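You operate a simulated robot arm through the tools that you are given. There is no shell and no other tool. Be economical: measure what you need, move in short steps, check, and stop when the job is done.

You are at the controls of a simulated robot arm. One attempt, no reset.

## Task
Save DIVE 215 onto the yellow data stick through the white port.
Fine: set the file dial, switch the port on, press save once, wait for the end; leave the stick in and the port on.

Only the result counts: the job must be done as asked and must still hold three seconds after the hand-in. Knocking over, shifting, dropping, spilling or breaking anything else fails it.

## Robot
A 7-joint arm with a two-finger parallel gripper, fixed in place. Base frame: the origin is at the foot of the arm, x ahead of it, y to its left, z up. Readings come in mm, degrees, newtons and seconds.
With the tool pointing down near the work surface it reaches from about 240 to 680 mm from the base axis. Its first joint turns from -66.0 to 66.0 degrees. Payload 2.4 kg.
The tool frame sits at the grasp point between the pads (the TCP): z along the fingers, y along the line on which they close. The tips reach 30 mm beyond it. The gripper opens to 94 mm. The fingers are 28 mm wide and 10 mm thick; the gripper's body (50 by 96 mm) begins 55 mm behind the TCP.
Orientation is told as [roll, pitch, yaw] about the base's x, y, z axes, in that order, counted from this pose: with the fingers straight down and closing along the base's y, the tool's x points along the base's -x, its y along +y and its z along -z.

## Interface
- The arm moves only by the tool arm_command. Its argument "targets" is a list of rows, each an object (a shift or turn left out is 0, a gripper value left out holds the last) with "angular": the turn, a rotation vector about the base's x, y, z in degrees, a list of three; "offset": the shift along the base's x, y, z in cm, a list of three; "gripper": the closure, from 0 (fully open) to 1 (shut). In form: [{"angular": [rx, ry, rz], "offset": [tx, ty, tz], "gripper": gripper}, ...]. A call has 1 to 8 rows; each row is the pose to reach, as a shift and turn from the pose commanded when the call began. A row lasts 0.2 s, in which the tool goes at most 50 mm and 8.6 degrees; a call with a longer step from one row to the next is refused whole, and so is a gripper value outside its range. Where a pose cannot be reached the arm comes as near as it can. A force on the tool above 90 N (or 10 N above the force at the start of the call, whichever is more), or a blocked arm, ends the call early, and 0.2 s more pass. Each finger travels about 153 mm/s and halts on what it meets, pressing with about 44 N; the grip force reading is that of the motor and also rises with nothing between the fingers. The clock runs only during rows and for 0.2 s after the last one: add rows that repeat a pose to give the fingers time. It gives the time, the measured TCP pose, the force on the tool (base axes), the opening and the grip force at its end, in the units of the frame above (readings bear some noise), with the torque about the TCP (base axes, N m) and any sound that the robot's microphone picked up.
- Cameras (640 x 400 px; columns grow to the right, rows downward): "scene" is fixed at [43, 474.9, 1447.8]; the picture's right is [-0.72, -0.69, 0.00], its down [-0.37, 0.39, -0.84] and it looks along [0.58, -0.61, -0.54] (base axes); focal length 341 px, centre (320, 200). "wrist" rides on the gripper at [76, 14, -103] in the tool frame; the picture's right is [-0.18, 0.98, 0.00], its down [-0.75, -0.14, -0.64] and it looks along [-0.63, -0.12, 0.77] (tool axes); focal length 243 px, centre (320, 200).
- get_image(camera): a new picture of that camera. The clock stands still meanwhile.
- pixel_to_xyz(camera, pixels): for up to 12 pixels [column, row] of the newest picture of that camera ("zoom" is the newest enlarged one), the place [x, y, z] in the base frame of the surface seen there, good to about 3 mm. The clock stands still meanwhile.
- close_up(camera, box): a new picture of the part [left, top, right, bottom] of that camera's present view, enlarged. The clock stands still meanwhile.
- job_done(): hands the job in; it is judged then, once.

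Keep the steps short. Do not move on a guess: measure, check each grasp and each placing, and mend mistakes. In all there are 80 turns and 54 pictures (those below and enlarged ones count). Leave the gripper open and the arm clear of the work at the hand-in unless told otherwise, and finish with a single line.

The tools are called after "Call:" by a JSON object that holds its "api" and its "payload". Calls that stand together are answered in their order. arm_command: Moves the arm, as the interface text tells. Its arguments: {"type":"object","properties":{"targets":{"type":"array","items":{"type":"object","properties":{"angular":{"type":"array","items":{"type":"number"}},"offset":{"type":"array","items":{"type":"number"}},"gripper":{"type":"number"}}}}},"required":["targets"]} The other tools are called the same way: get_image (camera) takes a picture; pixel_to_xyz (camera, pixels) gives the place of the surface under pixels of a picture; close_up (camera, box) takes an enlarged picture of a part of a camera's view; job_done () hands the job in.

At the start:

```text
time_s: 0.0
ee_pos: [373.5, -233.6, 1220.6]
tool_rot: [0.0, 0.0, 0.1]
force: [-0.3, 0.6, 0.5]
wrist_torque: [-0.02, 0.0, -0.01]
grip_width: 93.8
finger_force: 0.1
```

scene: 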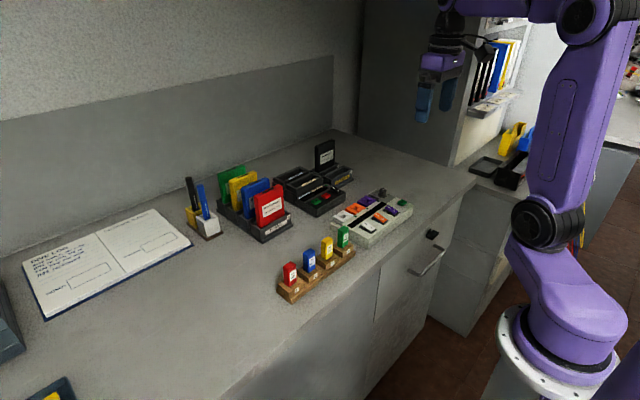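
wrist: 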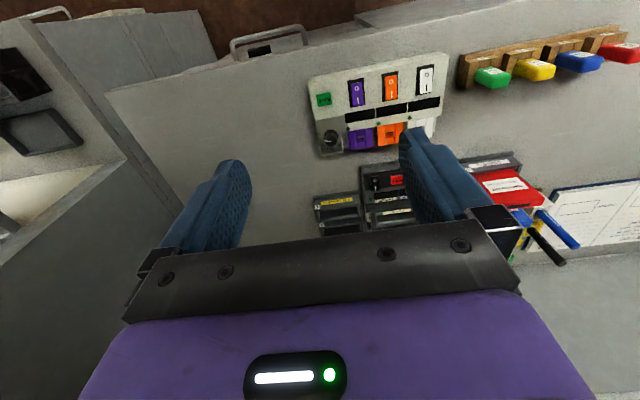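

I see a stick rack around (315,265) and a hub around (375,215). I'll enlarge both to read the details.

Call:
{"api": "close_up", "payload": {"camera": "scene", "box": [320, 180, 420, 250]}}

Call:
{"api": "close_up", "payload": {"camera": "wrist", "box": [300, 40, 460, 160]}}

Call:
{"api": "close_up", "payload": {"camera": "scene", "box": [180, 130, 370, 305]}}

```text
5.71 times, centred on (370, 215) of scene
```

zoom: 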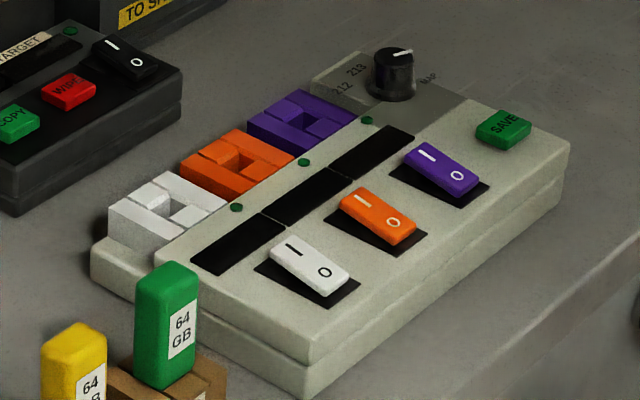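

```text
3.33 times, centred on (380, 100) of wrist
```

zoom: 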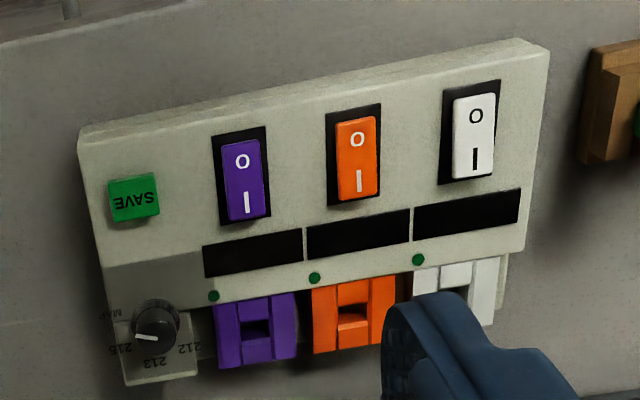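

```text
2.29 times, centred on (275, 218) of scene
```

zoom: 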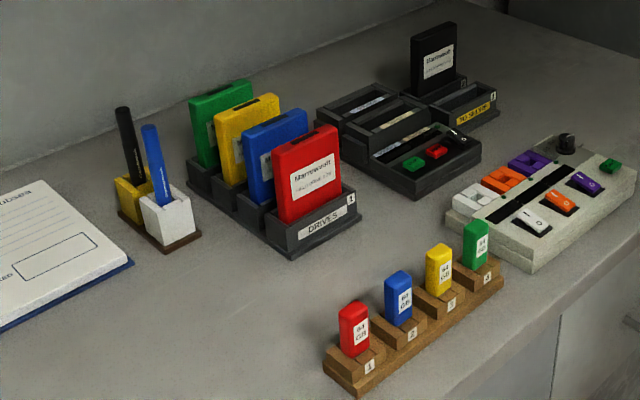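

The dial has the labels 212, 213, 215 and MAP. Next I'll measure the rack, the sticks and the hub from the scene picture.

Call:
{"api": "get_image", "payload": {"camera": "scene"}}

Call:
{"api": "pixel_to_xyz", "payload": {"camera": "scene", "pixels": [[326, 240], [327, 253], [290, 264], [343, 228], [343, 216], [372, 228], [382, 190], [403, 202], [371, 246], [310, 253], [320, 275], [420, 240]]}}

Call:
{"api": "close_up", "payload": {"camera": "scene", "box": [325, 180, 421, 240]}}

Call:
{"api": "pixel_to_xyz", "payload": {"camera": "zoom", "pixels": [[143, 232], [130, 215], [100, 225], [190, 225], [145, 195], [300, 310], [255, 290], [470, 65], [585, 150], [60, 280], [490, 140], [160, 205]]}}

```text
48 pictures are left
```

scene: 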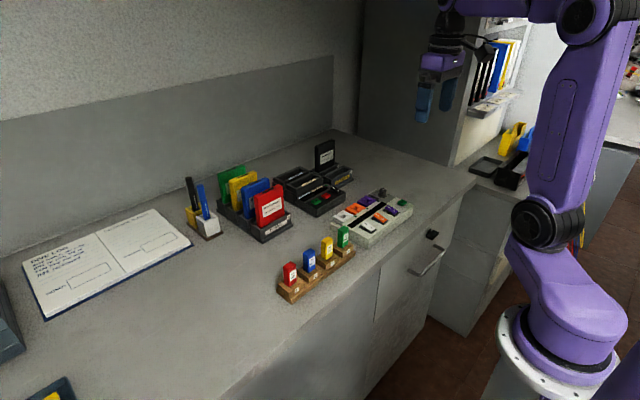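

```text
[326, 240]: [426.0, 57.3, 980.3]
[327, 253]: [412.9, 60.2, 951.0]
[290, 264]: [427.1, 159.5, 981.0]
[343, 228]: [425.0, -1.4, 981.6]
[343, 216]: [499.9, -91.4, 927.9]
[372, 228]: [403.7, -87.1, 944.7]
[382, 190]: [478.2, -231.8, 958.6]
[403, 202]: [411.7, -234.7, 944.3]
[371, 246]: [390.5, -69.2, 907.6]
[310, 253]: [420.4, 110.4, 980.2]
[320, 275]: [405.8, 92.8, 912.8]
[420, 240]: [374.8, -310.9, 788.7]
```

```text
6.67 times, centred on (373, 210) of scene
```

zoom: 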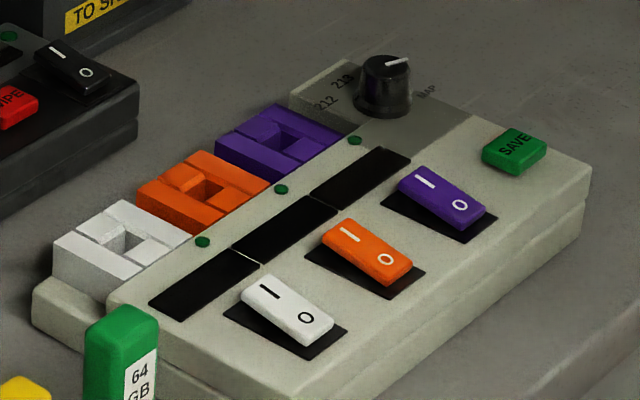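

```text
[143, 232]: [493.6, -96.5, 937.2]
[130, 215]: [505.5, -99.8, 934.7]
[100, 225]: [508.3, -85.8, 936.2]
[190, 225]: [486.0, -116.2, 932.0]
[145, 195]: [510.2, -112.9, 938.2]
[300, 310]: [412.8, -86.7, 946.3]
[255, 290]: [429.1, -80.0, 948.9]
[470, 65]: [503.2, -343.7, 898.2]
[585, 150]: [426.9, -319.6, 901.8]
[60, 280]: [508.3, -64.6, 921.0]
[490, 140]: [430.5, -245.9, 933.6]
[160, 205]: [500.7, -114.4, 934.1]
```

The sticks' tops are at z≈981, with yellow near (425,57). The white port is near (498,-98) and the white rocker near (420,-85). I'll move the wrist camera closer to see the dial and port.

Call:
{"api": "arm_command", "payload": {"targets": [{"offset": [-1.6, 3, -2.5]}, {"offset": [-3.2, 6, -5]}, {"offset": [-4.8, 9, -8]}, {"offset": [-6.3, 10, -11]}, {"offset": [-6.3, 10, -11]}]}}

Call:
{"api": "get_image", "payload": {"camera": "wrist"}}

```text
time_s: 1.2
ee_pos: [309.4, -132.9, 1111.8]
tool_rot: [0.0, 0.0, -0.1]
force: [-0.4, 0.0, 0.4]
wrist_torque: [-0.01, 0.02, -0.02]
grip_width: 94.1
finger_force: 0.1
```

```text
46 pictures are left
```

wrist: 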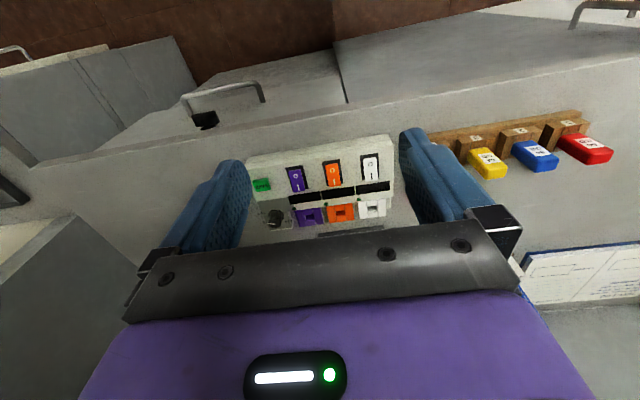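

The hub is visible between the fingers, around (320,185). I'll enlarge the dial, the port and the sticks.

Call:
{"api": "close_up", "payload": {"camera": "wrist", "box": [240, 130, 400, 235]}}

Call:
{"api": "pixel_to_xyz", "payload": {"camera": "zoom", "pixels": [[135, 355], [535, 320], [500, 320], [565, 310], [530, 295], [530, 340], [80, 222], [520, 130], [525, 175], [523, 110], [400, 335], [280, 345]]}}

Call:
{"api": "close_up", "payload": {"camera": "wrist", "box": [430, 100, 630, 200]}}

Call:
{"api": "pixel_to_xyz", "payload": {"camera": "zoom", "pixels": [[150, 180], [190, 240], [240, 230], [130, 160], [220, 155], [190, 165], [90, 140], [155, 125]]}}

```text
3.81 times, centred on (320, 182) of wrist
```

zoom: 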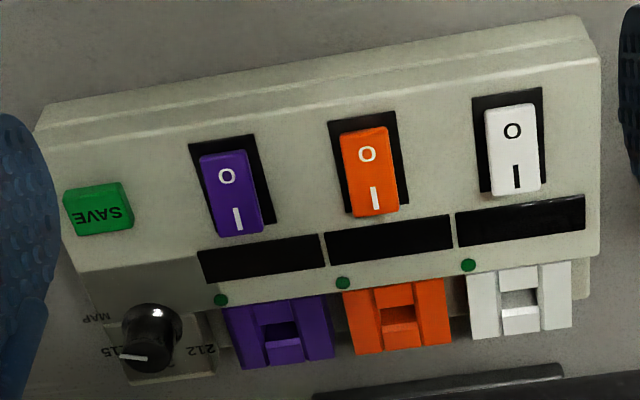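

```text
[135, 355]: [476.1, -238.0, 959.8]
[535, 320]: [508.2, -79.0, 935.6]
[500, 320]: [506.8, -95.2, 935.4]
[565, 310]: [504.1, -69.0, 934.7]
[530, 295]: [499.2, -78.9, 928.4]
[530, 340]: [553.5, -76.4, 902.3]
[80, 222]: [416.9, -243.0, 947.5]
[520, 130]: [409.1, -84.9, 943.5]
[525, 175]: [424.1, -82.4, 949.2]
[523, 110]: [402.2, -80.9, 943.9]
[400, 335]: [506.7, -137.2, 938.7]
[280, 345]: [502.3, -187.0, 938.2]
```

```text
3.20 times, centred on (530, 150) of wrist
```

zoom: 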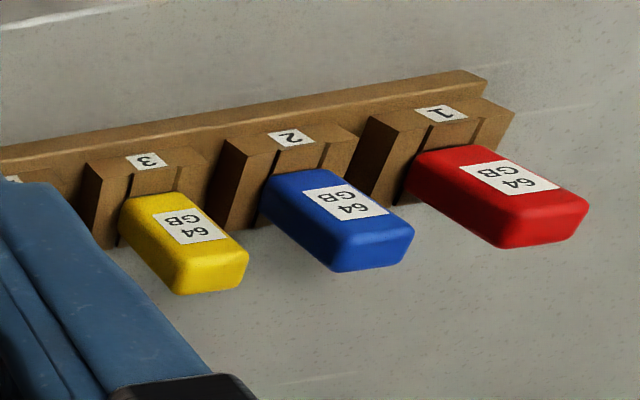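

```text
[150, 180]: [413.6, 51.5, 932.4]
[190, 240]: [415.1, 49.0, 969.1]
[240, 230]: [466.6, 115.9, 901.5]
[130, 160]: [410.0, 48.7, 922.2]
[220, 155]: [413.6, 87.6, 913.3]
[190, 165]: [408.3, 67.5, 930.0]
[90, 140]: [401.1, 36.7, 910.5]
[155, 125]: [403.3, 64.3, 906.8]
```

The stick's label faces the robot. I'll bring the wrist camera in front of the yellow stick for precise measurements.

Call:
{"api": "arm_command", "payload": {"targets": [{"offset": [0, 5, 0]}, {"offset": [0, 10, 0]}, {"offset": [0, 15, -1]}, {"offset": [0, 18, -4]}, {"offset": [0, 18, -6]}, {"offset": [0, 18, -6]}]}}

Call:
{"api": "close_up", "payload": {"camera": "wrist", "box": [240, 100, 400, 200]}}

```text
refused: row 3 steps farther than a row can; nothing moved
```

```text
4.00 times, centred on (320, 150) of wrist
```

zoom: 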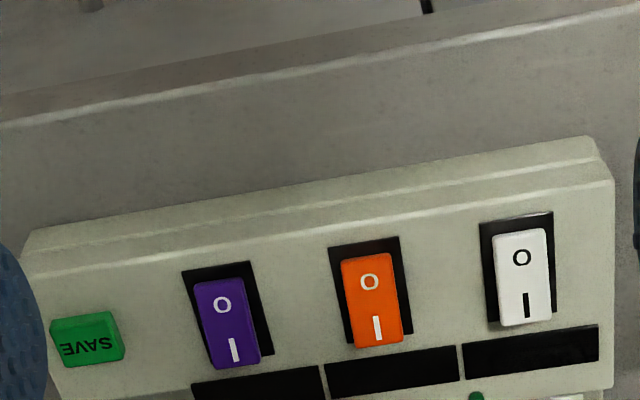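

One step was slightly too long, so I'll repeat the move with shorter ones.

Call:
{"api": "arm_command", "payload": {"targets": [{"offset": [0, 4.5, -1]}, {"offset": [0, 9, -2]}, {"offset": [0, 13.5, -3]}, {"offset": [0, 18, -5]}, {"offset": [0, 18, -6]}, {"offset": [0, 18, -6]}]}}

Call:
{"api": "get_image", "payload": {"camera": "wrist"}}

```text
time_s: 2.6
ee_pos: [308.2, 47.7, 1052.5]
tool_rot: [0.0, 0.0, 0.1]
force: [-0.3, 0.4, -0.5]
wrist_torque: [0.0, 0.01, 0.01]
grip_width: 94.1
finger_force: 0.1
```

```text
42 pictures are left
```

wrist: 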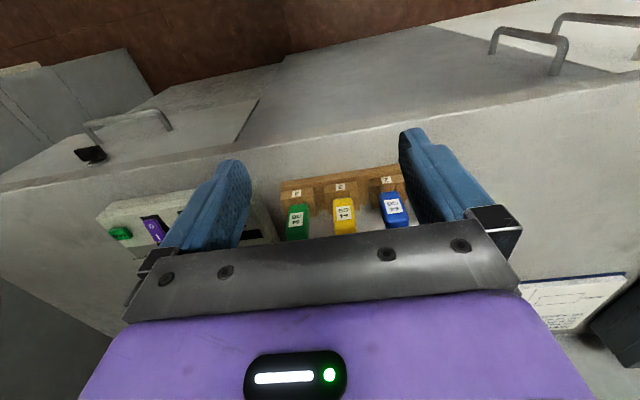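

Call:
{"api": "close_up", "payload": {"camera": "wrist", "box": [270, 160, 420, 250]}}

Call:
{"api": "pixel_to_xyz", "payload": {"camera": "zoom", "pixels": [[282, 290], [365, 290], [275, 230], [350, 220], [310, 190], [325, 307], [290, 312], [360, 307], [85, 320], [150, 320], [490, 280], [590, 275]]}}

```text
4.27 times, centred on (345, 205) of wrist
```

zoom: 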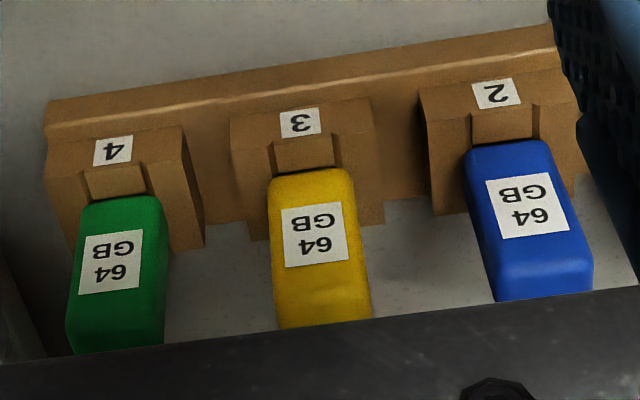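

```text
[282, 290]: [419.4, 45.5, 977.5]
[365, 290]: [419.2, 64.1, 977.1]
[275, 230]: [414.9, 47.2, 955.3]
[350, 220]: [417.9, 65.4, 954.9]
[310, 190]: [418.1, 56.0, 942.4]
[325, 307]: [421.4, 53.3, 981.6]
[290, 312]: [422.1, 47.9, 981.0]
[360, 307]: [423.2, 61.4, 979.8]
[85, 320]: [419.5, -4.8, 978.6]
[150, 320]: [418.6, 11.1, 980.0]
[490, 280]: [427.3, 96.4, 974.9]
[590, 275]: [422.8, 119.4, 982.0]
```

The yellow stick spans y 45–65, its front face is at x≈417 and its top is at z≈981. The neighbours are at y 11 and 96. I'll narrow the fingers to about 40 mm and go above it.

Call:
{"api": "arm_command", "payload": {"targets": [{"offset": [4, 0.4, 0], "gripper": 0.57}, {"offset": [8, 0.8, 0]}, {"offset": [11.5, 0.8, 0]}, {"offset": [11.5, 0.8, 0]}, {"offset": [11.5, 0.8, 0]}]}}

Call:
{"api": "get_image", "payload": {"camera": "wrist"}}

Call:
{"api": "close_up", "payload": {"camera": "scene", "box": [270, 180, 400, 300]}}

```text
time_s: 3.8
ee_pos: [423.6, 55.2, 1050.8]
tool_rot: [0.0, -0.1, 0.0]
force: [-0.7, 0.2, -0.9]
wrist_torque: [0.03, -0.02, 0.03]
grip_width: 40.4
finger_force: 0.1
```

```text
40 pictures are left
```

wrist: 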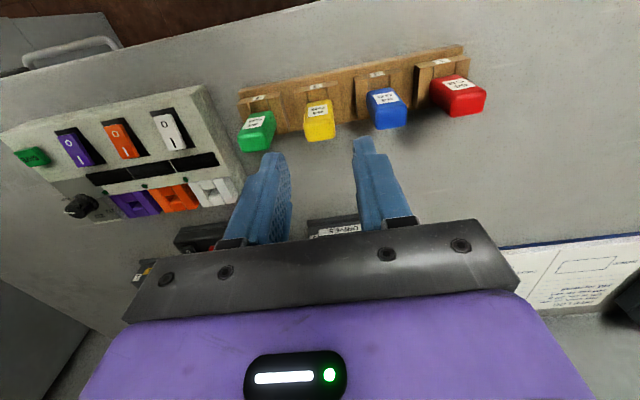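

```text
3.33 times, centred on (335, 240) of scene
```

zoom: 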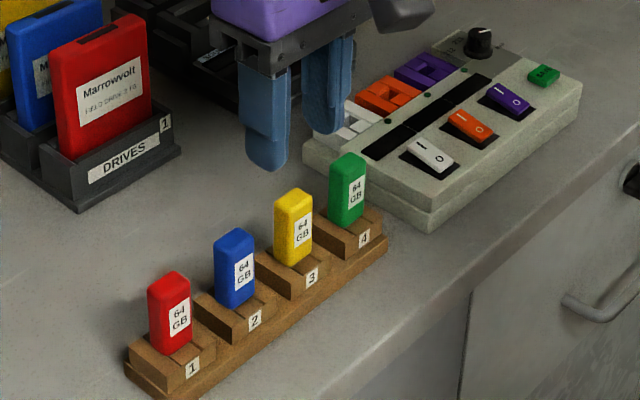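

Call:
{"api": "close_up", "payload": {"camera": "wrist", "box": [230, 70, 410, 170]}}

Call:
{"api": "pixel_to_xyz", "payload": {"camera": "zoom", "pixels": [[268, 228], [362, 225], [315, 232], [275, 245], [320, 248], [360, 240], [265, 150], [350, 130], [100, 265], [500, 200], [90, 285], [300, 80]]}}

Call:
{"api": "close_up", "payload": {"camera": "wrist", "box": [0, 80, 240, 230]}}

Call:
{"api": "pixel_to_xyz", "payload": {"camera": "zoom", "pixels": [[562, 302], [590, 300], [545, 318], [570, 285], [575, 325], [460, 335], [455, 305], [365, 348], [450, 140], [455, 180], [85, 205], [215, 345]]}}

```text
3.56 times, centred on (320, 120) of wrist
```

zoom: 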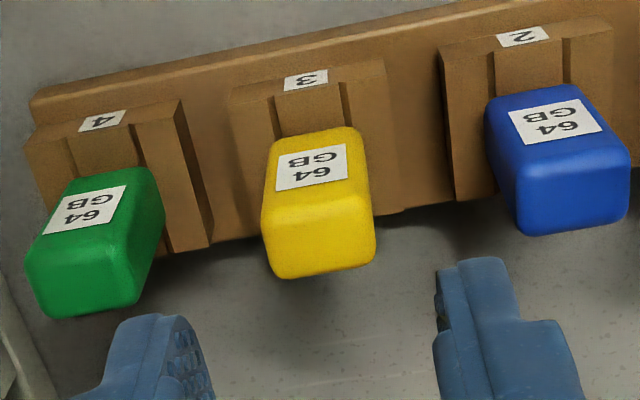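

```text
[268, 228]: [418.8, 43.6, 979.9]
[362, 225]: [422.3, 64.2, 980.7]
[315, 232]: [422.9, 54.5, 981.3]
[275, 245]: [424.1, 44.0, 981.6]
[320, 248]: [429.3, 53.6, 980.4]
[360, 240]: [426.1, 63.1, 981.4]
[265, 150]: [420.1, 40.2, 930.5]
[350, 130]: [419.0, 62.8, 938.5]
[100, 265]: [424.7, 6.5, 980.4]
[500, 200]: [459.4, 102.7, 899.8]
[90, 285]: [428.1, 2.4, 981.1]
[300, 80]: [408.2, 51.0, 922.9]
```

```text
2.67 times, centred on (120, 155) of wrist
```

zoom: 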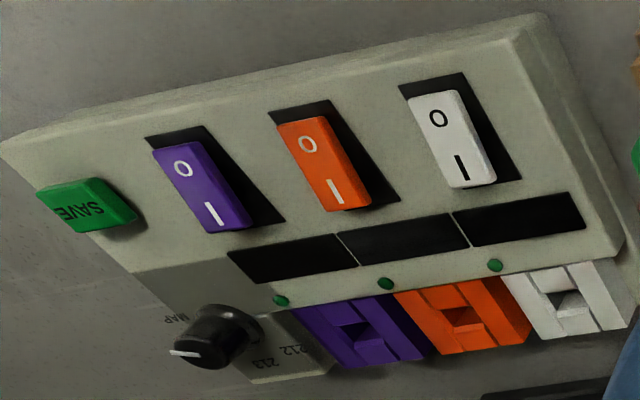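

```text
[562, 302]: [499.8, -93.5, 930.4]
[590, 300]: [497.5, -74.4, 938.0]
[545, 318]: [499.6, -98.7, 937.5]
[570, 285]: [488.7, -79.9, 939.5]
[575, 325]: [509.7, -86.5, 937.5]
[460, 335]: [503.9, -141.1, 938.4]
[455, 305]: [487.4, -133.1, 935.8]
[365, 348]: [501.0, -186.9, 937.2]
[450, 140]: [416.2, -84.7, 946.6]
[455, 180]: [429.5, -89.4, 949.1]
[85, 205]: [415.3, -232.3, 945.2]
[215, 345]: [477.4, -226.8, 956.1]
```

The stick's centre is about (425,54) and it's aligned. The rack's top is near 932. I'll go down to TCP z≈977, which puts the tips at about 947.

Call:
{"api": "arm_command", "payload": {"targets": [{"offset": [0.1, -0.1, -3]}, {"offset": [0.1, -0.1, -5.5]}, {"offset": [0.1, -0.1, -7.4]}, {"offset": [0.1, -0.1, -7.4]}]}}

Call:
{"api": "close_up", "payload": {"camera": "wrist", "box": [230, 90, 410, 210]}}

Call:
{"api": "close_up", "payload": {"camera": "scene", "box": [280, 190, 380, 290]}}

```text
time_s: 4.8
ee_pos: [425.2, 52.9, 978.1]
tool_rot: [0.0, 0.0, 0.0]
force: [-0.2, -0.8, 1.1]
wrist_torque: [0.0, 0.02, 0.03]
grip_width: 40.4
finger_force: 0.1
```

```text
3.33 times, centred on (320, 150) of wrist
```

zoom: 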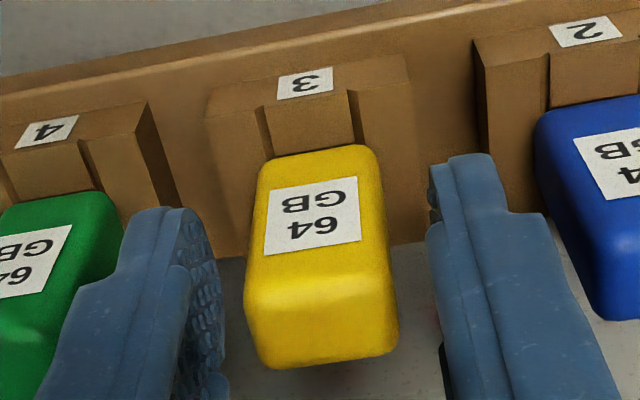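

```text
4.00 times, centred on (330, 240) of scene
```

zoom: 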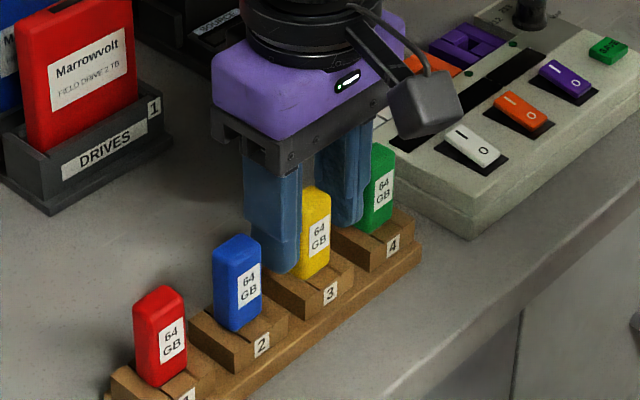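

Both fingers straddle the yellow stick and clear its neighbours. I'll close them.

Call:
{"api": "arm_command", "payload": {"targets": [{"gripper": 0.72}, {"gripper": 0.85}, {"gripper": 1}, {"gripper": 1}]}}

```text
time_s: 5.8
ee_pos: [425.5, 52.0, 978.1]
tool_rot: [-0.1, 0.0, 0.0]
force: [-0.6, -0.7, 0.3]
wrist_torque: [-0.06, 0.03, 0.0]
grip_width: 23.0
finger_force: 44.6
```

The stick is held at 23.0 mm. I'll lift it slowly.

Call:
{"api": "arm_command", "payload": {"targets": [{"offset": [0, 0, 0.7]}, {"offset": [0, 0, 1.5]}, {"offset": [0, 0, 3]}, {"offset": [0, 0, 5]}, {"offset": [0, 0, 8]}, {"offset": [0, 0, 8]}]}}

Call:
{"api": "get_image", "payload": {"camera": "wrist"}}

Call:
{"api": "close_up", "payload": {"camera": "scene", "box": [260, 150, 420, 300]}}

```text
time_s: 7.2
ee_pos: [424.2, 53.2, 1057.0]
tool_rot: [0.0, 0.0, 0.0]
force: [0.5, -0.2, -0.3]
wrist_torque: [-0.01, -0.01, -0.01]
grip_width: 23.1
finger_force: 44.1
```

```text
34 pictures are left
```

wrist: 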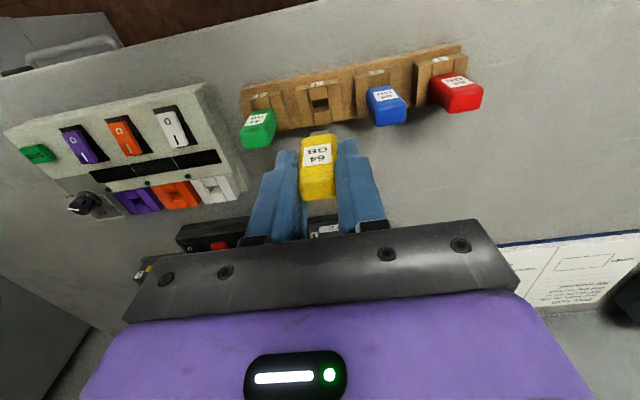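

```text
2.67 times, centred on (340, 225) of scene
```

zoom: 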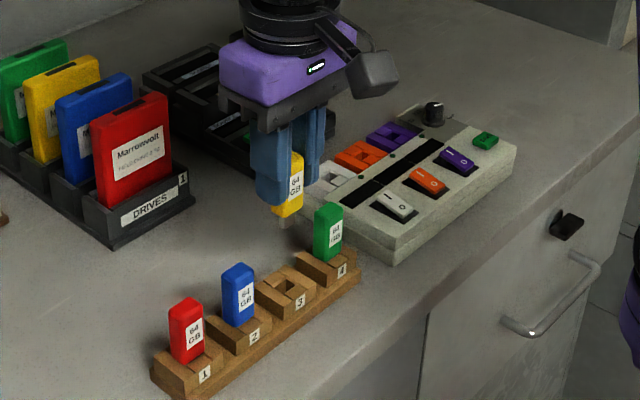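

The yellow stick came up straight, with its metal plug below. I'll zoom on the empty slot 3 as a reference for how the stick sits relative to a hole.

Call:
{"api": "close_up", "payload": {"camera": "wrist", "box": [270, 70, 370, 140]}}

Call:
{"api": "pixel_to_xyz", "payload": {"camera": "zoom", "pixels": [[180, 160], [445, 140], [280, 140], [360, 135], [325, 220], [250, 200], [400, 180], [310, 175], [320, 120], [320, 150], [230, 300], [420, 270]]}}

```text
5.71 times, centred on (320, 105) of wrist
```

zoom: 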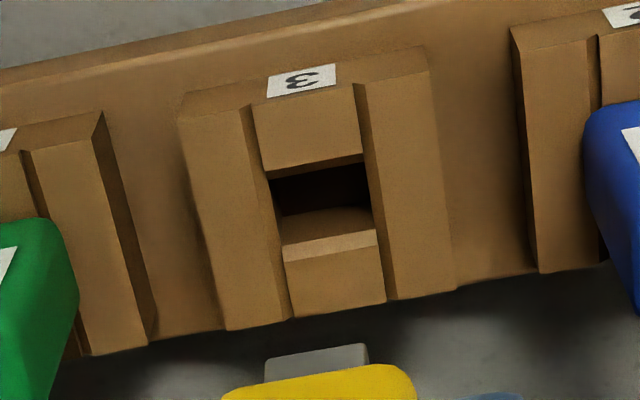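

```text
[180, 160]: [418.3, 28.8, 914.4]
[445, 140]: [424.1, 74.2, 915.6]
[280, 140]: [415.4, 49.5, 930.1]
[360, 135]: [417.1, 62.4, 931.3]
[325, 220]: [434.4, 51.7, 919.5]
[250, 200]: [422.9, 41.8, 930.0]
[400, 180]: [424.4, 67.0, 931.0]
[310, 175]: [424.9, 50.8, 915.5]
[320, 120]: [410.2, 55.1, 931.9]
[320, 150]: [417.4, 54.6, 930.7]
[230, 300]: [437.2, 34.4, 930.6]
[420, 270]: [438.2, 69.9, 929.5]
```

The rack top is at z≈930.6 and its hole centre is about (426,53), matching the stick. In the full image that hole sits at about (320.7,106). The port top is about 937, so I'll move over the white port 7 mm higher to compare the same view.

Call:
{"api": "arm_command", "payload": {"targets": [{"offset": [0.5, -2, 0.7]}, {"offset": [2.4, -5.6, 0.7]}, {"offset": [4.2, -9, 0.7]}, {"offset": [6, -12, 0.7]}, {"offset": [7.4, -14, 0.7]}, {"offset": [7.4, -14, 0.7]}, {"offset": [7.4, -14, 0.7]}]}}

Call:
{"api": "close_up", "payload": {"camera": "wrist", "box": [270, 70, 370, 140]}}

Call:
{"api": "get_image", "payload": {"camera": "wrist"}}

```text
time_s: 8.8
ee_pos: [497.9, -87.9, 1063.2]
tool_rot: [0.0, 0.0, -0.1]
force: [-0.3, 0.2, -0.4]
wrist_torque: [0.0, 0.02, 0.0]
grip_width: 22.9
finger_force: 43.6
```

```text
5.71 times, centred on (320, 105) of wrist
```

zoom: 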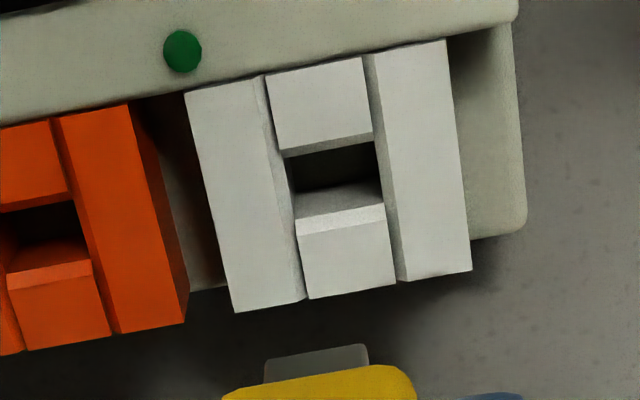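

```text
30 pictures are left
```

wrist: 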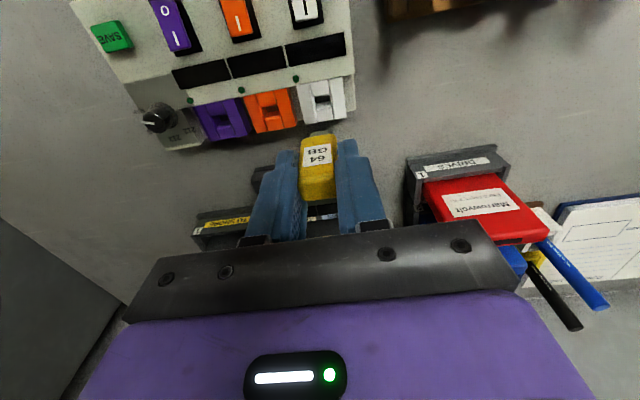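

The port hole in the zoom is shifted from the rack reference by about (+11,-23) px, with the same orientation. I'll check the port top's height precisely.

Call:
{"api": "close_up", "payload": {"camera": "wrist", "box": [270, 70, 370, 140]}}

Call:
{"api": "pixel_to_xyz", "payload": {"camera": "zoom", "pixels": [[230, 120], [240, 200], [260, 270], [410, 90], [420, 170], [440, 250], [320, 100], [330, 130], [350, 260], [320, 270], [340, 155], [345, 195]]}}

```text
5.71 times, centred on (320, 105) of wrist
```

zoom: 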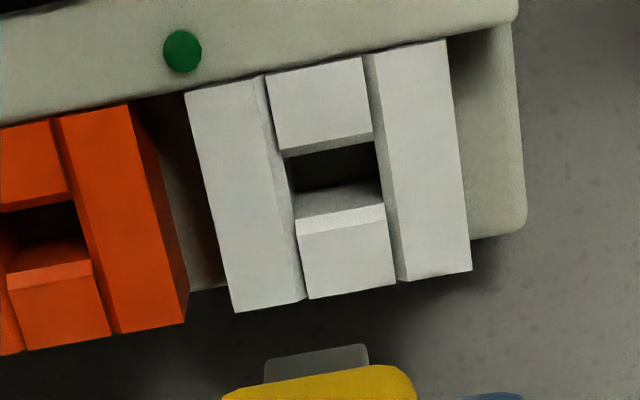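

```text
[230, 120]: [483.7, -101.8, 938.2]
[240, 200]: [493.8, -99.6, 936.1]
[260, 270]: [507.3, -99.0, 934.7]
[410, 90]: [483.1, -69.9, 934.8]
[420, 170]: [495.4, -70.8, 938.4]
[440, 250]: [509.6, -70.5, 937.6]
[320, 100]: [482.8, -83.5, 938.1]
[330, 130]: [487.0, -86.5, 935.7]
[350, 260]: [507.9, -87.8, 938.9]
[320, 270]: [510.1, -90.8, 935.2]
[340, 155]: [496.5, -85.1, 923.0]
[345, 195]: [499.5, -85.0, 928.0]
```

The port top is about 936.9. The correction is about −3.3 mm in x and +2.4 mm in y. I'll apply it, go down 5 cm, and look.

Call:
{"api": "arm_command", "payload": {"targets": [{"offset": [-0.33, 0.24, 0]}, {"offset": [-0.33, 0.24, -2.5]}, {"offset": [-0.33, 0.24, -4.5]}, {"offset": [-0.33, 0.24, -5.3]}, {"offset": [-0.33, 0.24, -5.3]}]}}

Call:
{"api": "close_up", "payload": {"camera": "wrist", "box": [260, 80, 380, 160]}}

Call:
{"api": "close_up", "payload": {"camera": "scene", "box": [310, 160, 410, 240]}}

```text
time_s: 10.0
ee_pos: [494.8, -84.4, 1011.3]
tool_rot: [0.0, 0.0, 0.0]
force: [-0.3, 0.4, 0.5]
wrist_torque: [-0.01, -0.02, 0.01]
grip_width: 22.9
finger_force: 44.0
```

```text
5.00 times, centred on (320, 120) of wrist
```

zoom: 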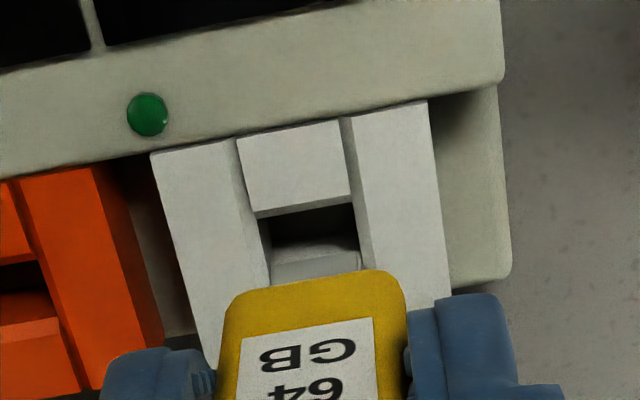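

```text
5.00 times, centred on (360, 200) of scene
```

zoom: 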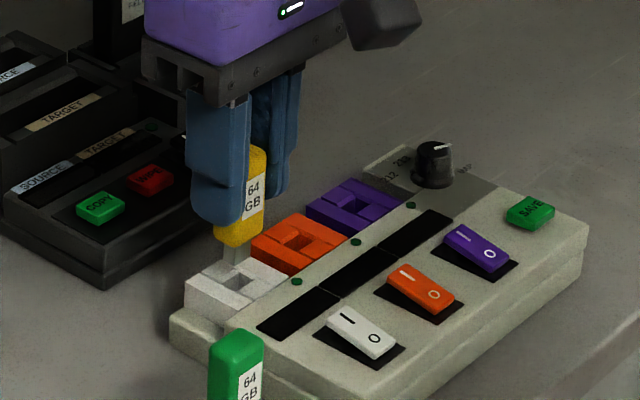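

The plug sits above the hole. I'll lower in small steps and watch the force.

Call:
{"api": "arm_command", "payload": {"targets": [{"offset": [0, 0, -0.4]}, {"offset": [0, 0, -0.8]}, {"offset": [0, 0, -1.2]}, {"offset": [0, 0, -1.2]}]}}

Call:
{"api": "close_up", "payload": {"camera": "wrist", "box": [260, 80, 380, 160]}}

```text
time_s: 11.0
ee_pos: [496.0, -84.3, 999.1]
tool_rot: [-0.1, 0.0, 0.0]
force: [0.6, 0.1, -0.2]
wrist_torque: [0.01, 0.05, 0.0]
grip_width: 22.8
finger_force: 45.0
```

```text
5.00 times, centred on (320, 120) of wrist
```

zoom: 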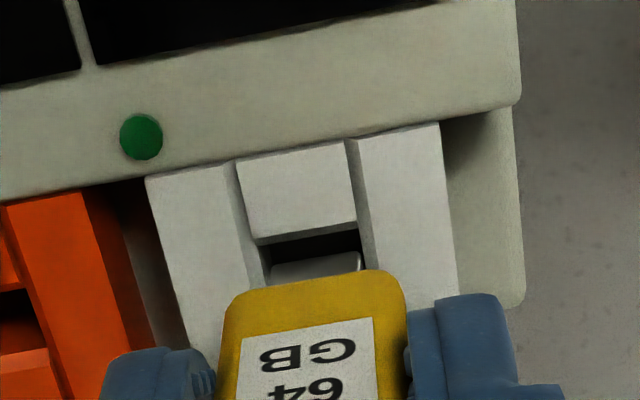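

No contact force, and the plug lies in the hole's span. I'll continue down.

Call:
{"api": "arm_command", "payload": {"targets": [{"offset": [0, 0, -0.4]}, {"offset": [0, 0, -0.8]}, {"offset": [0, 0, -1.2]}, {"offset": [0, 0, -1.5]}, {"offset": [0, 0, -1.5]}]}}

Call:
{"api": "close_up", "payload": {"camera": "scene", "box": [310, 160, 410, 240]}}

```text
time_s: 12.2
ee_pos: [496.4, -84.5, 984.6]
tool_rot: [0.0, 0.0, 0.1]
force: [0.5, 0.3, 0.3]
wrist_torque: [0.0, 0.02, -0.02]
grip_width: 22.6
finger_force: 43.8
```

```text
5.00 times, centred on (360, 200) of scene
```

zoom: 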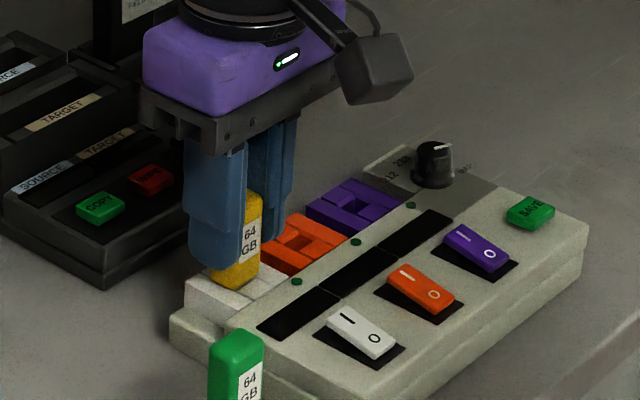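

The stick is almost seated. I'll press down 1 mm at a time until it makes contact.

Call:
{"api": "arm_command", "payload": {"targets": [{"offset": [0, 0, -0.1]}, {"offset": [0, 0, -0.15]}, {"offset": [0, 0, -0.15]}]}}

```text
time_s: 13.0
ee_pos: [495.6, -84.8, 984.3]
tool_rot: [0.0, -0.2, 0.0]
force: [-4.4, -1.0, 23.9]
wrist_torque: [-0.05, 0.33, 0.0]
grip_width: 22.9
finger_force: 43.8
```

The force is 24 N upward with the TCP at 984, so the stick is seated as calculated. I'll relax, release to about 40 mm, and lift.

Call:
{"api": "arm_command", "payload": {"targets": [{"offset": [0, 0, 0.12]}, {"offset": [0, 0, 0.12], "gripper": 0.65}, {"offset": [0, 0, 0.12], "gripper": 0.57}, {"offset": [0, 0, 2]}, {"offset": [0, 0, 5]}, {"offset": [0, 0, 9]}, {"offset": [0, 0, 9]}]}}

Call:
{"api": "get_image", "payload": {"camera": "wrist"}}

Call:
{"api": "close_up", "payload": {"camera": "wrist", "box": [90, 20, 370, 180]}}

```text
time_s: 14.6
ee_pos: [494.9, -83.2, 1072.9]
tool_rot: [0.0, 0.0, -0.1]
force: [0.5, -0.2, 0.2]
wrist_torque: [-0.05, 0.01, -0.03]
grip_width: 40.5
finger_force: 0.0
```

```text
24 pictures are left
```

wrist: 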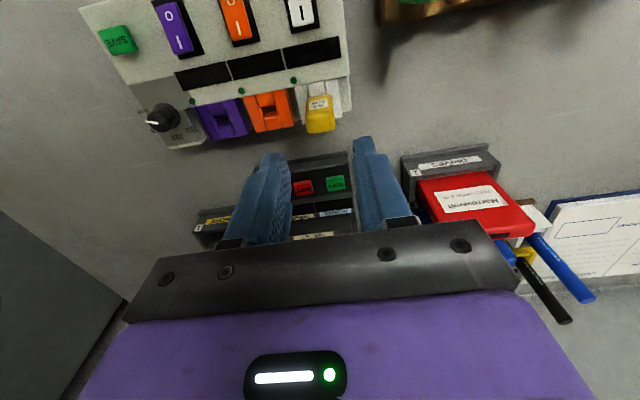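

```text
2.29 times, centred on (230, 100) of wrist
```

zoom: 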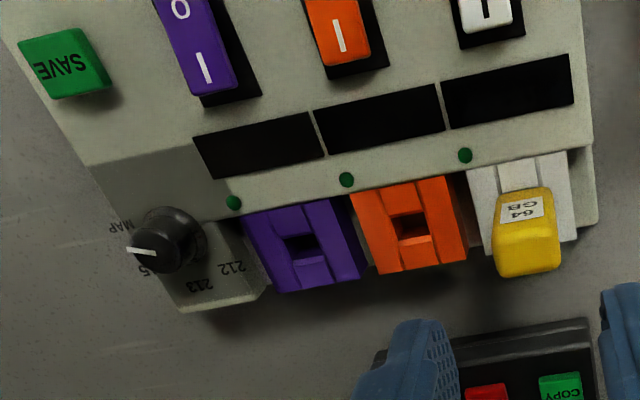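

The stick is upright in the white port. Next I'll move above the dial at (477,-238) to read it.

Call:
{"api": "arm_command", "payload": {"targets": [{"offset": [-0.5, -4.5, 0]}, {"offset": [-1, -9, 0]}, {"offset": [-1.5, -13, 0]}, {"offset": [-1.8, -15.4, 0]}, {"offset": [-1.8, -15.4, 0]}]}}

Call:
{"api": "close_up", "payload": {"camera": "wrist", "box": [260, 60, 380, 140]}}

Call:
{"api": "pixel_to_xyz", "payload": {"camera": "zoom", "pixels": [[320, 200], [300, 180], [340, 180], [300, 220], [340, 220], [320, 240], [320, 160], [280, 200], [360, 200]]}}

```text
time_s: 15.8
ee_pos: [477.3, -238.1, 1072.5]
tool_rot: [0.1, 0.0, 0.0]
force: [-0.4, -0.6, -0.4]
wrist_torque: [0.02, -0.03, -0.02]
grip_width: 40.6
finger_force: 0.2
```

```text
5.00 times, centred on (320, 100) of wrist
```

zoom: 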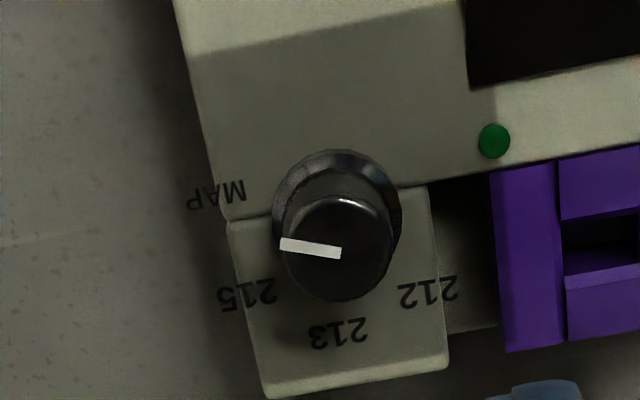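

```text
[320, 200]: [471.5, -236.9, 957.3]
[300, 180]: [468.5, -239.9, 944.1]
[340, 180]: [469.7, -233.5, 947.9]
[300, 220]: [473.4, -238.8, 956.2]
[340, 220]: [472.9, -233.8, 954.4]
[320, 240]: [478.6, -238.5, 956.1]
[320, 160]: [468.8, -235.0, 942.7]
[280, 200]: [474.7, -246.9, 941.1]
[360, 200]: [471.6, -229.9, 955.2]
```

I'll get the base coordinates of the labels, the knob centre and the pointer line ends.

Call:
{"api": "pixel_to_xyz", "payload": {"camera": "zoom", "pixels": [[428, 292], [337, 333], [247, 296], [216, 196], [284, 244], [338, 253], [337, 250], [285, 250], [392, 250], [337, 300], [337, 198], [312, 249]]}}

Call:
{"api": "close_up", "payload": {"camera": "wrist", "box": [295, 80, 355, 120]}}

```text
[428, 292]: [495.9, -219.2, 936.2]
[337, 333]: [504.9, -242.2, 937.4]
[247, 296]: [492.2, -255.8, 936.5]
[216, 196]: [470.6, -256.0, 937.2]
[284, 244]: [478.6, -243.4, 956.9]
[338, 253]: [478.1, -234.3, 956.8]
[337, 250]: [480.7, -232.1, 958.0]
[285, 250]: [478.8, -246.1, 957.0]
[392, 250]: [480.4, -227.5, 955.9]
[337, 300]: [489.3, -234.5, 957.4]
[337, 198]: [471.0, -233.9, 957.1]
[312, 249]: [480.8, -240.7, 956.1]
```

```text
10.00 times, centred on (325, 100) of wrist
```

zoom: 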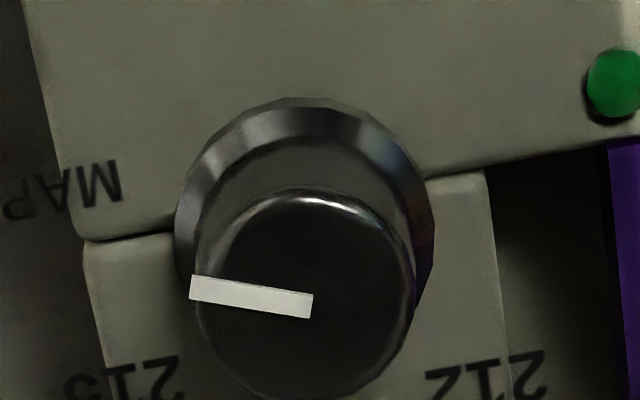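

The pointer is at MAP (about 108° clockwise from +x). 215 is at about 57°, 213 at 9° and 212 at −39°, so I need roughly +49° counter-clockwise from above. The knob centre is at TCP +(0.3, 2.5) mm. I'll pre-turn the tool by −25° and descend part way.

Call:
{"api": "arm_command", "payload": {"targets": [{"offset": [0.03, 0.25, 0], "angular": [0, 0, -8]}, {"offset": [0.03, 0.25, -1], "angular": [0, 0, -16]}, {"offset": [0.03, 0.25, -3], "angular": [0, 0, -24]}, {"offset": [0.03, 0.25, -6], "angular": [0, 0, -25]}, {"offset": [0.03, 0.25, -8], "angular": [0, 0, -25]}, {"offset": [0.03, 0.25, -8], "angular": [0, 0, -25]}]}}

Call:
{"api": "close_up", "payload": {"camera": "wrist", "box": [230, 80, 410, 200]}}

```text
time_s: 17.2
ee_pos: [478.4, -235.5, 992.8]
tool_rot: [0.0, 0.0, -24.9]
force: [-0.6, 0.3, -0.5]
wrist_torque: [0.0, -0.03, 0.03]
grip_width: 40.4
finger_force: 0.1
```

```text
3.33 times, centred on (320, 140) of wrist
```

zoom: 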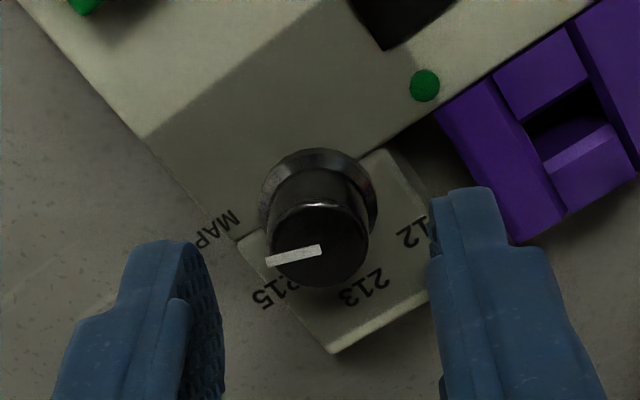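

The fingers straddle the knob, centred. I'll descend to TCP 978 and close softly.

Call:
{"api": "arm_command", "payload": {"targets": [{"offset": [0, 0, -0.7]}, {"offset": [0, 0, -1.4]}, {"offset": [0, 0, -1.4], "gripper": 0.72}, {"offset": [0, 0, -1.4], "gripper": 0.72}]}}

Call:
{"api": "close_up", "payload": {"camera": "wrist", "box": [250, 80, 400, 180]}}

```text
time_s: 18.2
ee_pos: [478.6, -234.9, 978.8]
tool_rot: [0.0, 0.0, -24.9]
force: [-0.5, 0.2, 0.1]
wrist_torque: [0.0, 0.01, -0.04]
grip_width: 26.1
finger_force: 0.0
```

```text
4.00 times, centred on (325, 130) of wrist
```

zoom: 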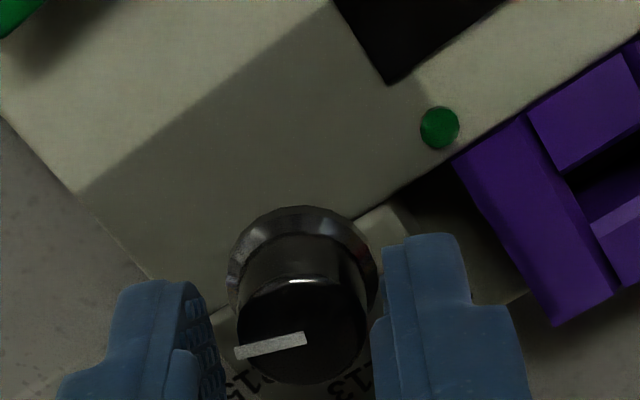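

The knob sits about 0.7 mm off centre toward the right finger. I'll nudge the tool and then close.

Call:
{"api": "arm_command", "payload": {"targets": [{"offset": [0.03, 0.06, 0]}, {"offset": [0.03, 0.06, 0], "gripper": 0.76}, {"offset": [0.03, 0.06, 0], "gripper": 0.8}, {"offset": [0.03, 0.06, 0], "gripper": 0.9}, {"offset": [0.03, 0.06, 0], "gripper": 0.9}]}}

```text
time_s: 19.4
ee_pos: [478.9, -235.1, 979.3]
tool_rot: [0.1, 0.1, -25.0]
force: [-0.3, -0.9, 0.3]
wrist_torque: [-0.05, -0.03, -0.02]
grip_width: 20.9
finger_force: 44.4
```

The knob is gripped at 20.9 mm with almost no side force. I'll turn it +48° in small steps.

Call:
{"api": "arm_command", "payload": {"targets": [{"angular": [0, 0, 7]}, {"angular": [0, 0, 14]}, {"angular": [0, 0, 21]}, {"angular": [0, 0, 28]}, {"angular": [0, 0, 35]}, {"angular": [0, 0, 42]}, {"angular": [0, 0, 48]}, {"angular": [0, 0, 48]}]}}

Call:
{"api": "close_up", "payload": {"camera": "wrist", "box": [250, 80, 400, 180]}}

```text
time_s: 21.2
ee_pos: [478.4, -236.1, 978.5]
tool_rot: [0.0, 0.0, 23.1]
force: [4.9, -1.0, -10.1]
wrist_torque: [0.21, -0.94, 0.02]
grip_width: 20.9
finger_force: 45.1
```

```text
4.00 times, centred on (325, 130) of wrist
```

zoom: 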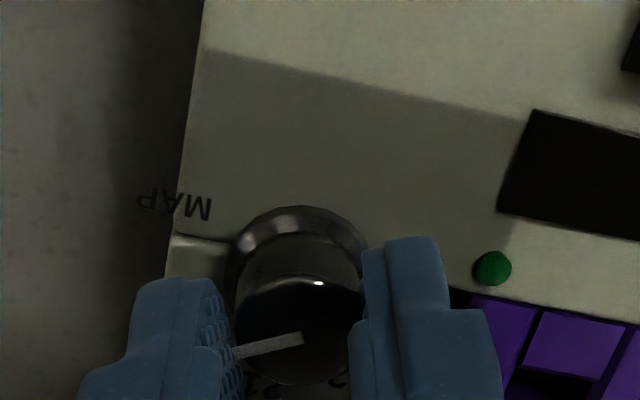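

The knob turned with the gripper. I'll open and lift straight up, turning the tool back for a view like the earlier one.

Call:
{"api": "arm_command", "payload": {"targets": [{"gripper": 0.7}, {"gripper": 0.57}, {"gripper": 0.57}, {"offset": [0, 0, 3]}, {"offset": [0, 0, 6], "angular": [0, 0, -7]}, {"offset": [0, 0, 9.4], "angular": [0, 0, -15]}, {"offset": [-0.06, -0.31, 9.4], "angular": [0, 0, -23]}, {"offset": [-0.06, -0.31, 9.4], "angular": [0, 0, -23]}]}}

Call:
{"api": "close_up", "payload": {"camera": "wrist", "box": [260, 60, 380, 140]}}

```text
time_s: 23.0
ee_pos: [477.5, -237.9, 1073.4]
tool_rot: [0.0, 0.0, -0.1]
force: [-0.1, -0.2, 0.3]
wrist_torque: [-0.02, 0.0, 0.02]
grip_width: 40.4
finger_force: 0.0
```

```text
5.00 times, centred on (320, 100) of wrist
```

zoom: 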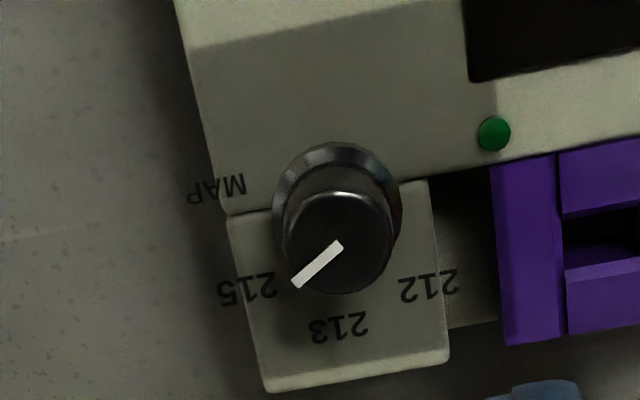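

The pointer is now at about 57°, which is right at 215. The white rocker's I end (x≈429) is raised at z≈949, so it's off. I'll close the fingers and move over the rocker for a measurement.

Call:
{"api": "arm_command", "payload": {"targets": [{"offset": [-1.2, 4.5, 0], "gripper": 1}, {"offset": [-2.2, 9, 0]}, {"offset": [-3.2, 13, 0]}, {"offset": [-3.7, 15.2, 0]}, {"offset": [-3.7, 15.2, -3]}, {"offset": [-3.7, 15.2, -3]}]}}

Call:
{"api": "close_up", "payload": {"camera": "wrist", "box": [230, 40, 410, 160]}}

Call:
{"api": "pixel_to_xyz", "payload": {"camera": "zoom", "pixels": [[320, 200], [320, 170], [320, 140], [320, 110], [320, 230], [290, 170], [350, 170], [320, 260]]}}

```text
time_s: 24.4
ee_pos: [440.5, -86.9, 1040.9]
tool_rot: [0.0, -0.1, 0.0]
force: [-0.1, 0.3, 0.1]
wrist_torque: [-0.06, -0.02, 0.01]
grip_width: 0.1
finger_force: 33.5
```

```text
3.33 times, centred on (320, 100) of wrist
```

zoom: 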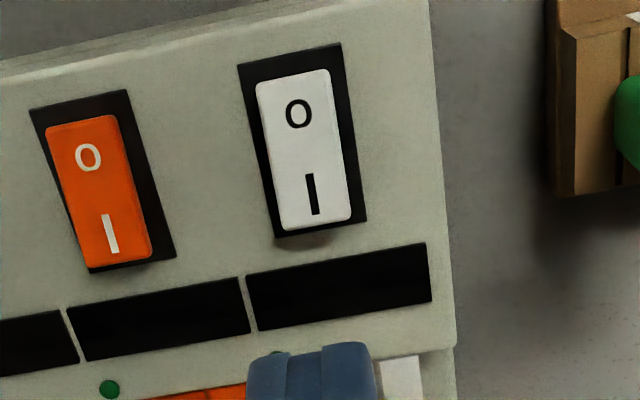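

```text
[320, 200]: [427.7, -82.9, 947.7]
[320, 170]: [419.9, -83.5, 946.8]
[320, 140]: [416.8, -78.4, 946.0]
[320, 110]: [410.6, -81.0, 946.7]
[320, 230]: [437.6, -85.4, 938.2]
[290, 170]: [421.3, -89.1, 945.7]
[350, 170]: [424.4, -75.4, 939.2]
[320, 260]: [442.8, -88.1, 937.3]
```

The rocker's I end is at x≈432, y≈-85, and the hub surface is at 937.5. I'll align the footprint (x 425–453) and descend to just above.

Call:
{"api": "arm_command", "payload": {"targets": [{"offset": [-0.2, 0.15, -2.5]}, {"offset": [-0.2, 0.15, -4.8]}, {"offset": [-0.2, 0.15, -5.7]}, {"offset": [-0.2, 0.15, -5.9]}, {"offset": [-0.2, 0.15, -6.1]}, {"offset": [-0.2, 0.15, -6.3]}, {"offset": [-0.2, 0.15, -6.3]}]}}

```text
time_s: 26.0
ee_pos: [439.9, -84.2, 980.4]
tool_rot: [0.0, 0.0, 0.0]
force: [-0.6, 0.3, 0.2]
wrist_torque: [0.03, 0.02, -0.02]
grip_width: 0.0
finger_force: 32.8
```

No contact yet, with the tips at about 949–950. I'll continue in 1 mm steps.

Call:
{"api": "arm_command", "payload": {"targets": [{"offset": [0, 0, -0.1]}, {"offset": [0, 0, -0.2]}, {"offset": [0, 0, -0.3]}, {"offset": [0, 0, -0.4]}, {"offset": [0, 0, -0.4]}]}}

```text
time_s: 27.2
ee_pos: [438.6, -85.8, 975.6]
tool_rot: [0.0, 0.0, 0.0]
force: [0.1, -0.4, -0.2]
wrist_torque: [-0.01, -0.06, -0.02]
grip_width: 0.1
finger_force: 33.2
```

Still no force at tip≈945. I'll go a bit further.

Call:
{"api": "arm_command", "payload": {"targets": [{"offset": [0, 0, -0.1]}, {"offset": [0, 0, -0.2]}, {"offset": [0, 0, -0.3]}, {"offset": [0, 0, -0.3]}]}}

Call:
{"api": "close_up", "payload": {"camera": "scene", "box": [330, 180, 420, 250]}}

```text
time_s: 28.2
ee_pos: [440.8, -84.7, 973.2]
tool_rot: [0.0, 0.0, 0.0]
force: [-1.4, 0.8, 8.7]
wrist_torque: [0.04, 0.16, 0.01]
grip_width: 0.0
finger_force: 32.7
```

```text
5.71 times, centred on (375, 215) of scene
```

zoom: 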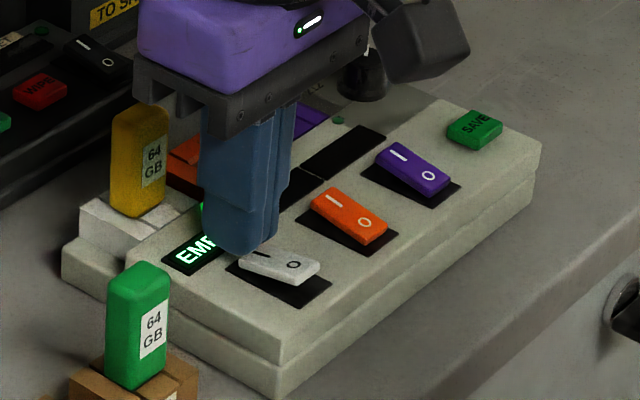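

The rocker flipped and the white display shows "EMP…" with the lamp lit. I'll lift and move over the save button near (416,-238).

Call:
{"api": "arm_command", "payload": {"targets": [{"offset": [0, 0, 3]}, {"offset": [0, 0, 7]}, {"offset": [-1, -4.5, 7]}, {"offset": [-1.6, -9, 7]}, {"offset": [-2.3, -13, 7]}, {"offset": [-2.4, -15.4, 7]}, {"offset": [-2.4, -15.4, 7]}]}}

Call:
{"api": "get_image", "payload": {"camera": "wrist"}}

Call:
{"api": "close_up", "payload": {"camera": "wrist", "box": [260, 50, 410, 150]}}

Call:
{"api": "pixel_to_xyz", "payload": {"camera": "wrist", "pixels": [[315, 95], [320, 105], [325, 100], [315, 110], [330, 90]]}}

```text
time_s: 29.8
ee_pos: [416.8, -239.1, 1045.7]
tool_rot: [0.0, 0.0, 0.0]
force: [1.1, -0.8, 0.8]
wrist_torque: [0.02, -0.01, -0.01]
grip_width: 0.1
finger_force: 32.8
```

```text
14 pictures are left
```

wrist: 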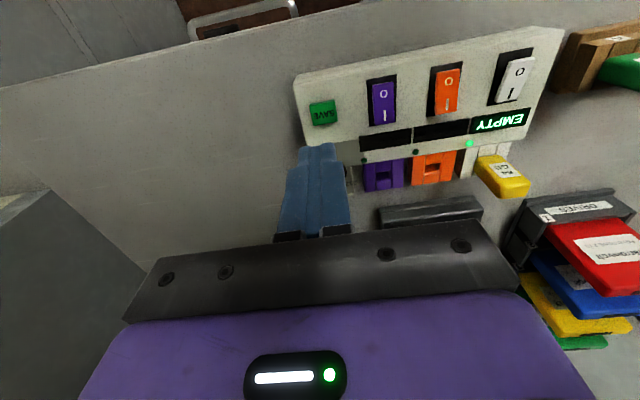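

```text
4.00 times, centred on (335, 100) of wrist
```

zoom: 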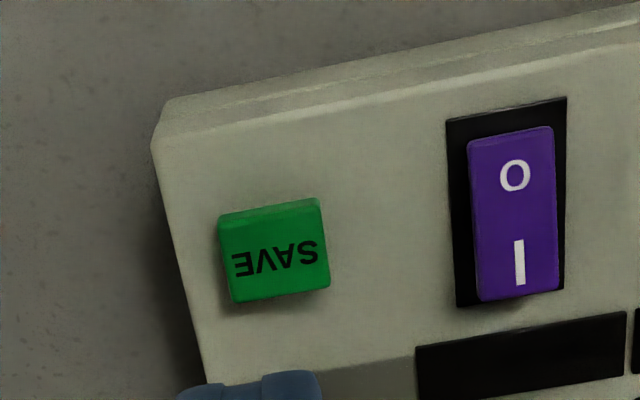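

```text
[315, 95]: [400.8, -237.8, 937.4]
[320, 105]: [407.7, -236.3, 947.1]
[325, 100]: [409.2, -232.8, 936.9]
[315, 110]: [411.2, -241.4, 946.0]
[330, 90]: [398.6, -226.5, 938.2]
```

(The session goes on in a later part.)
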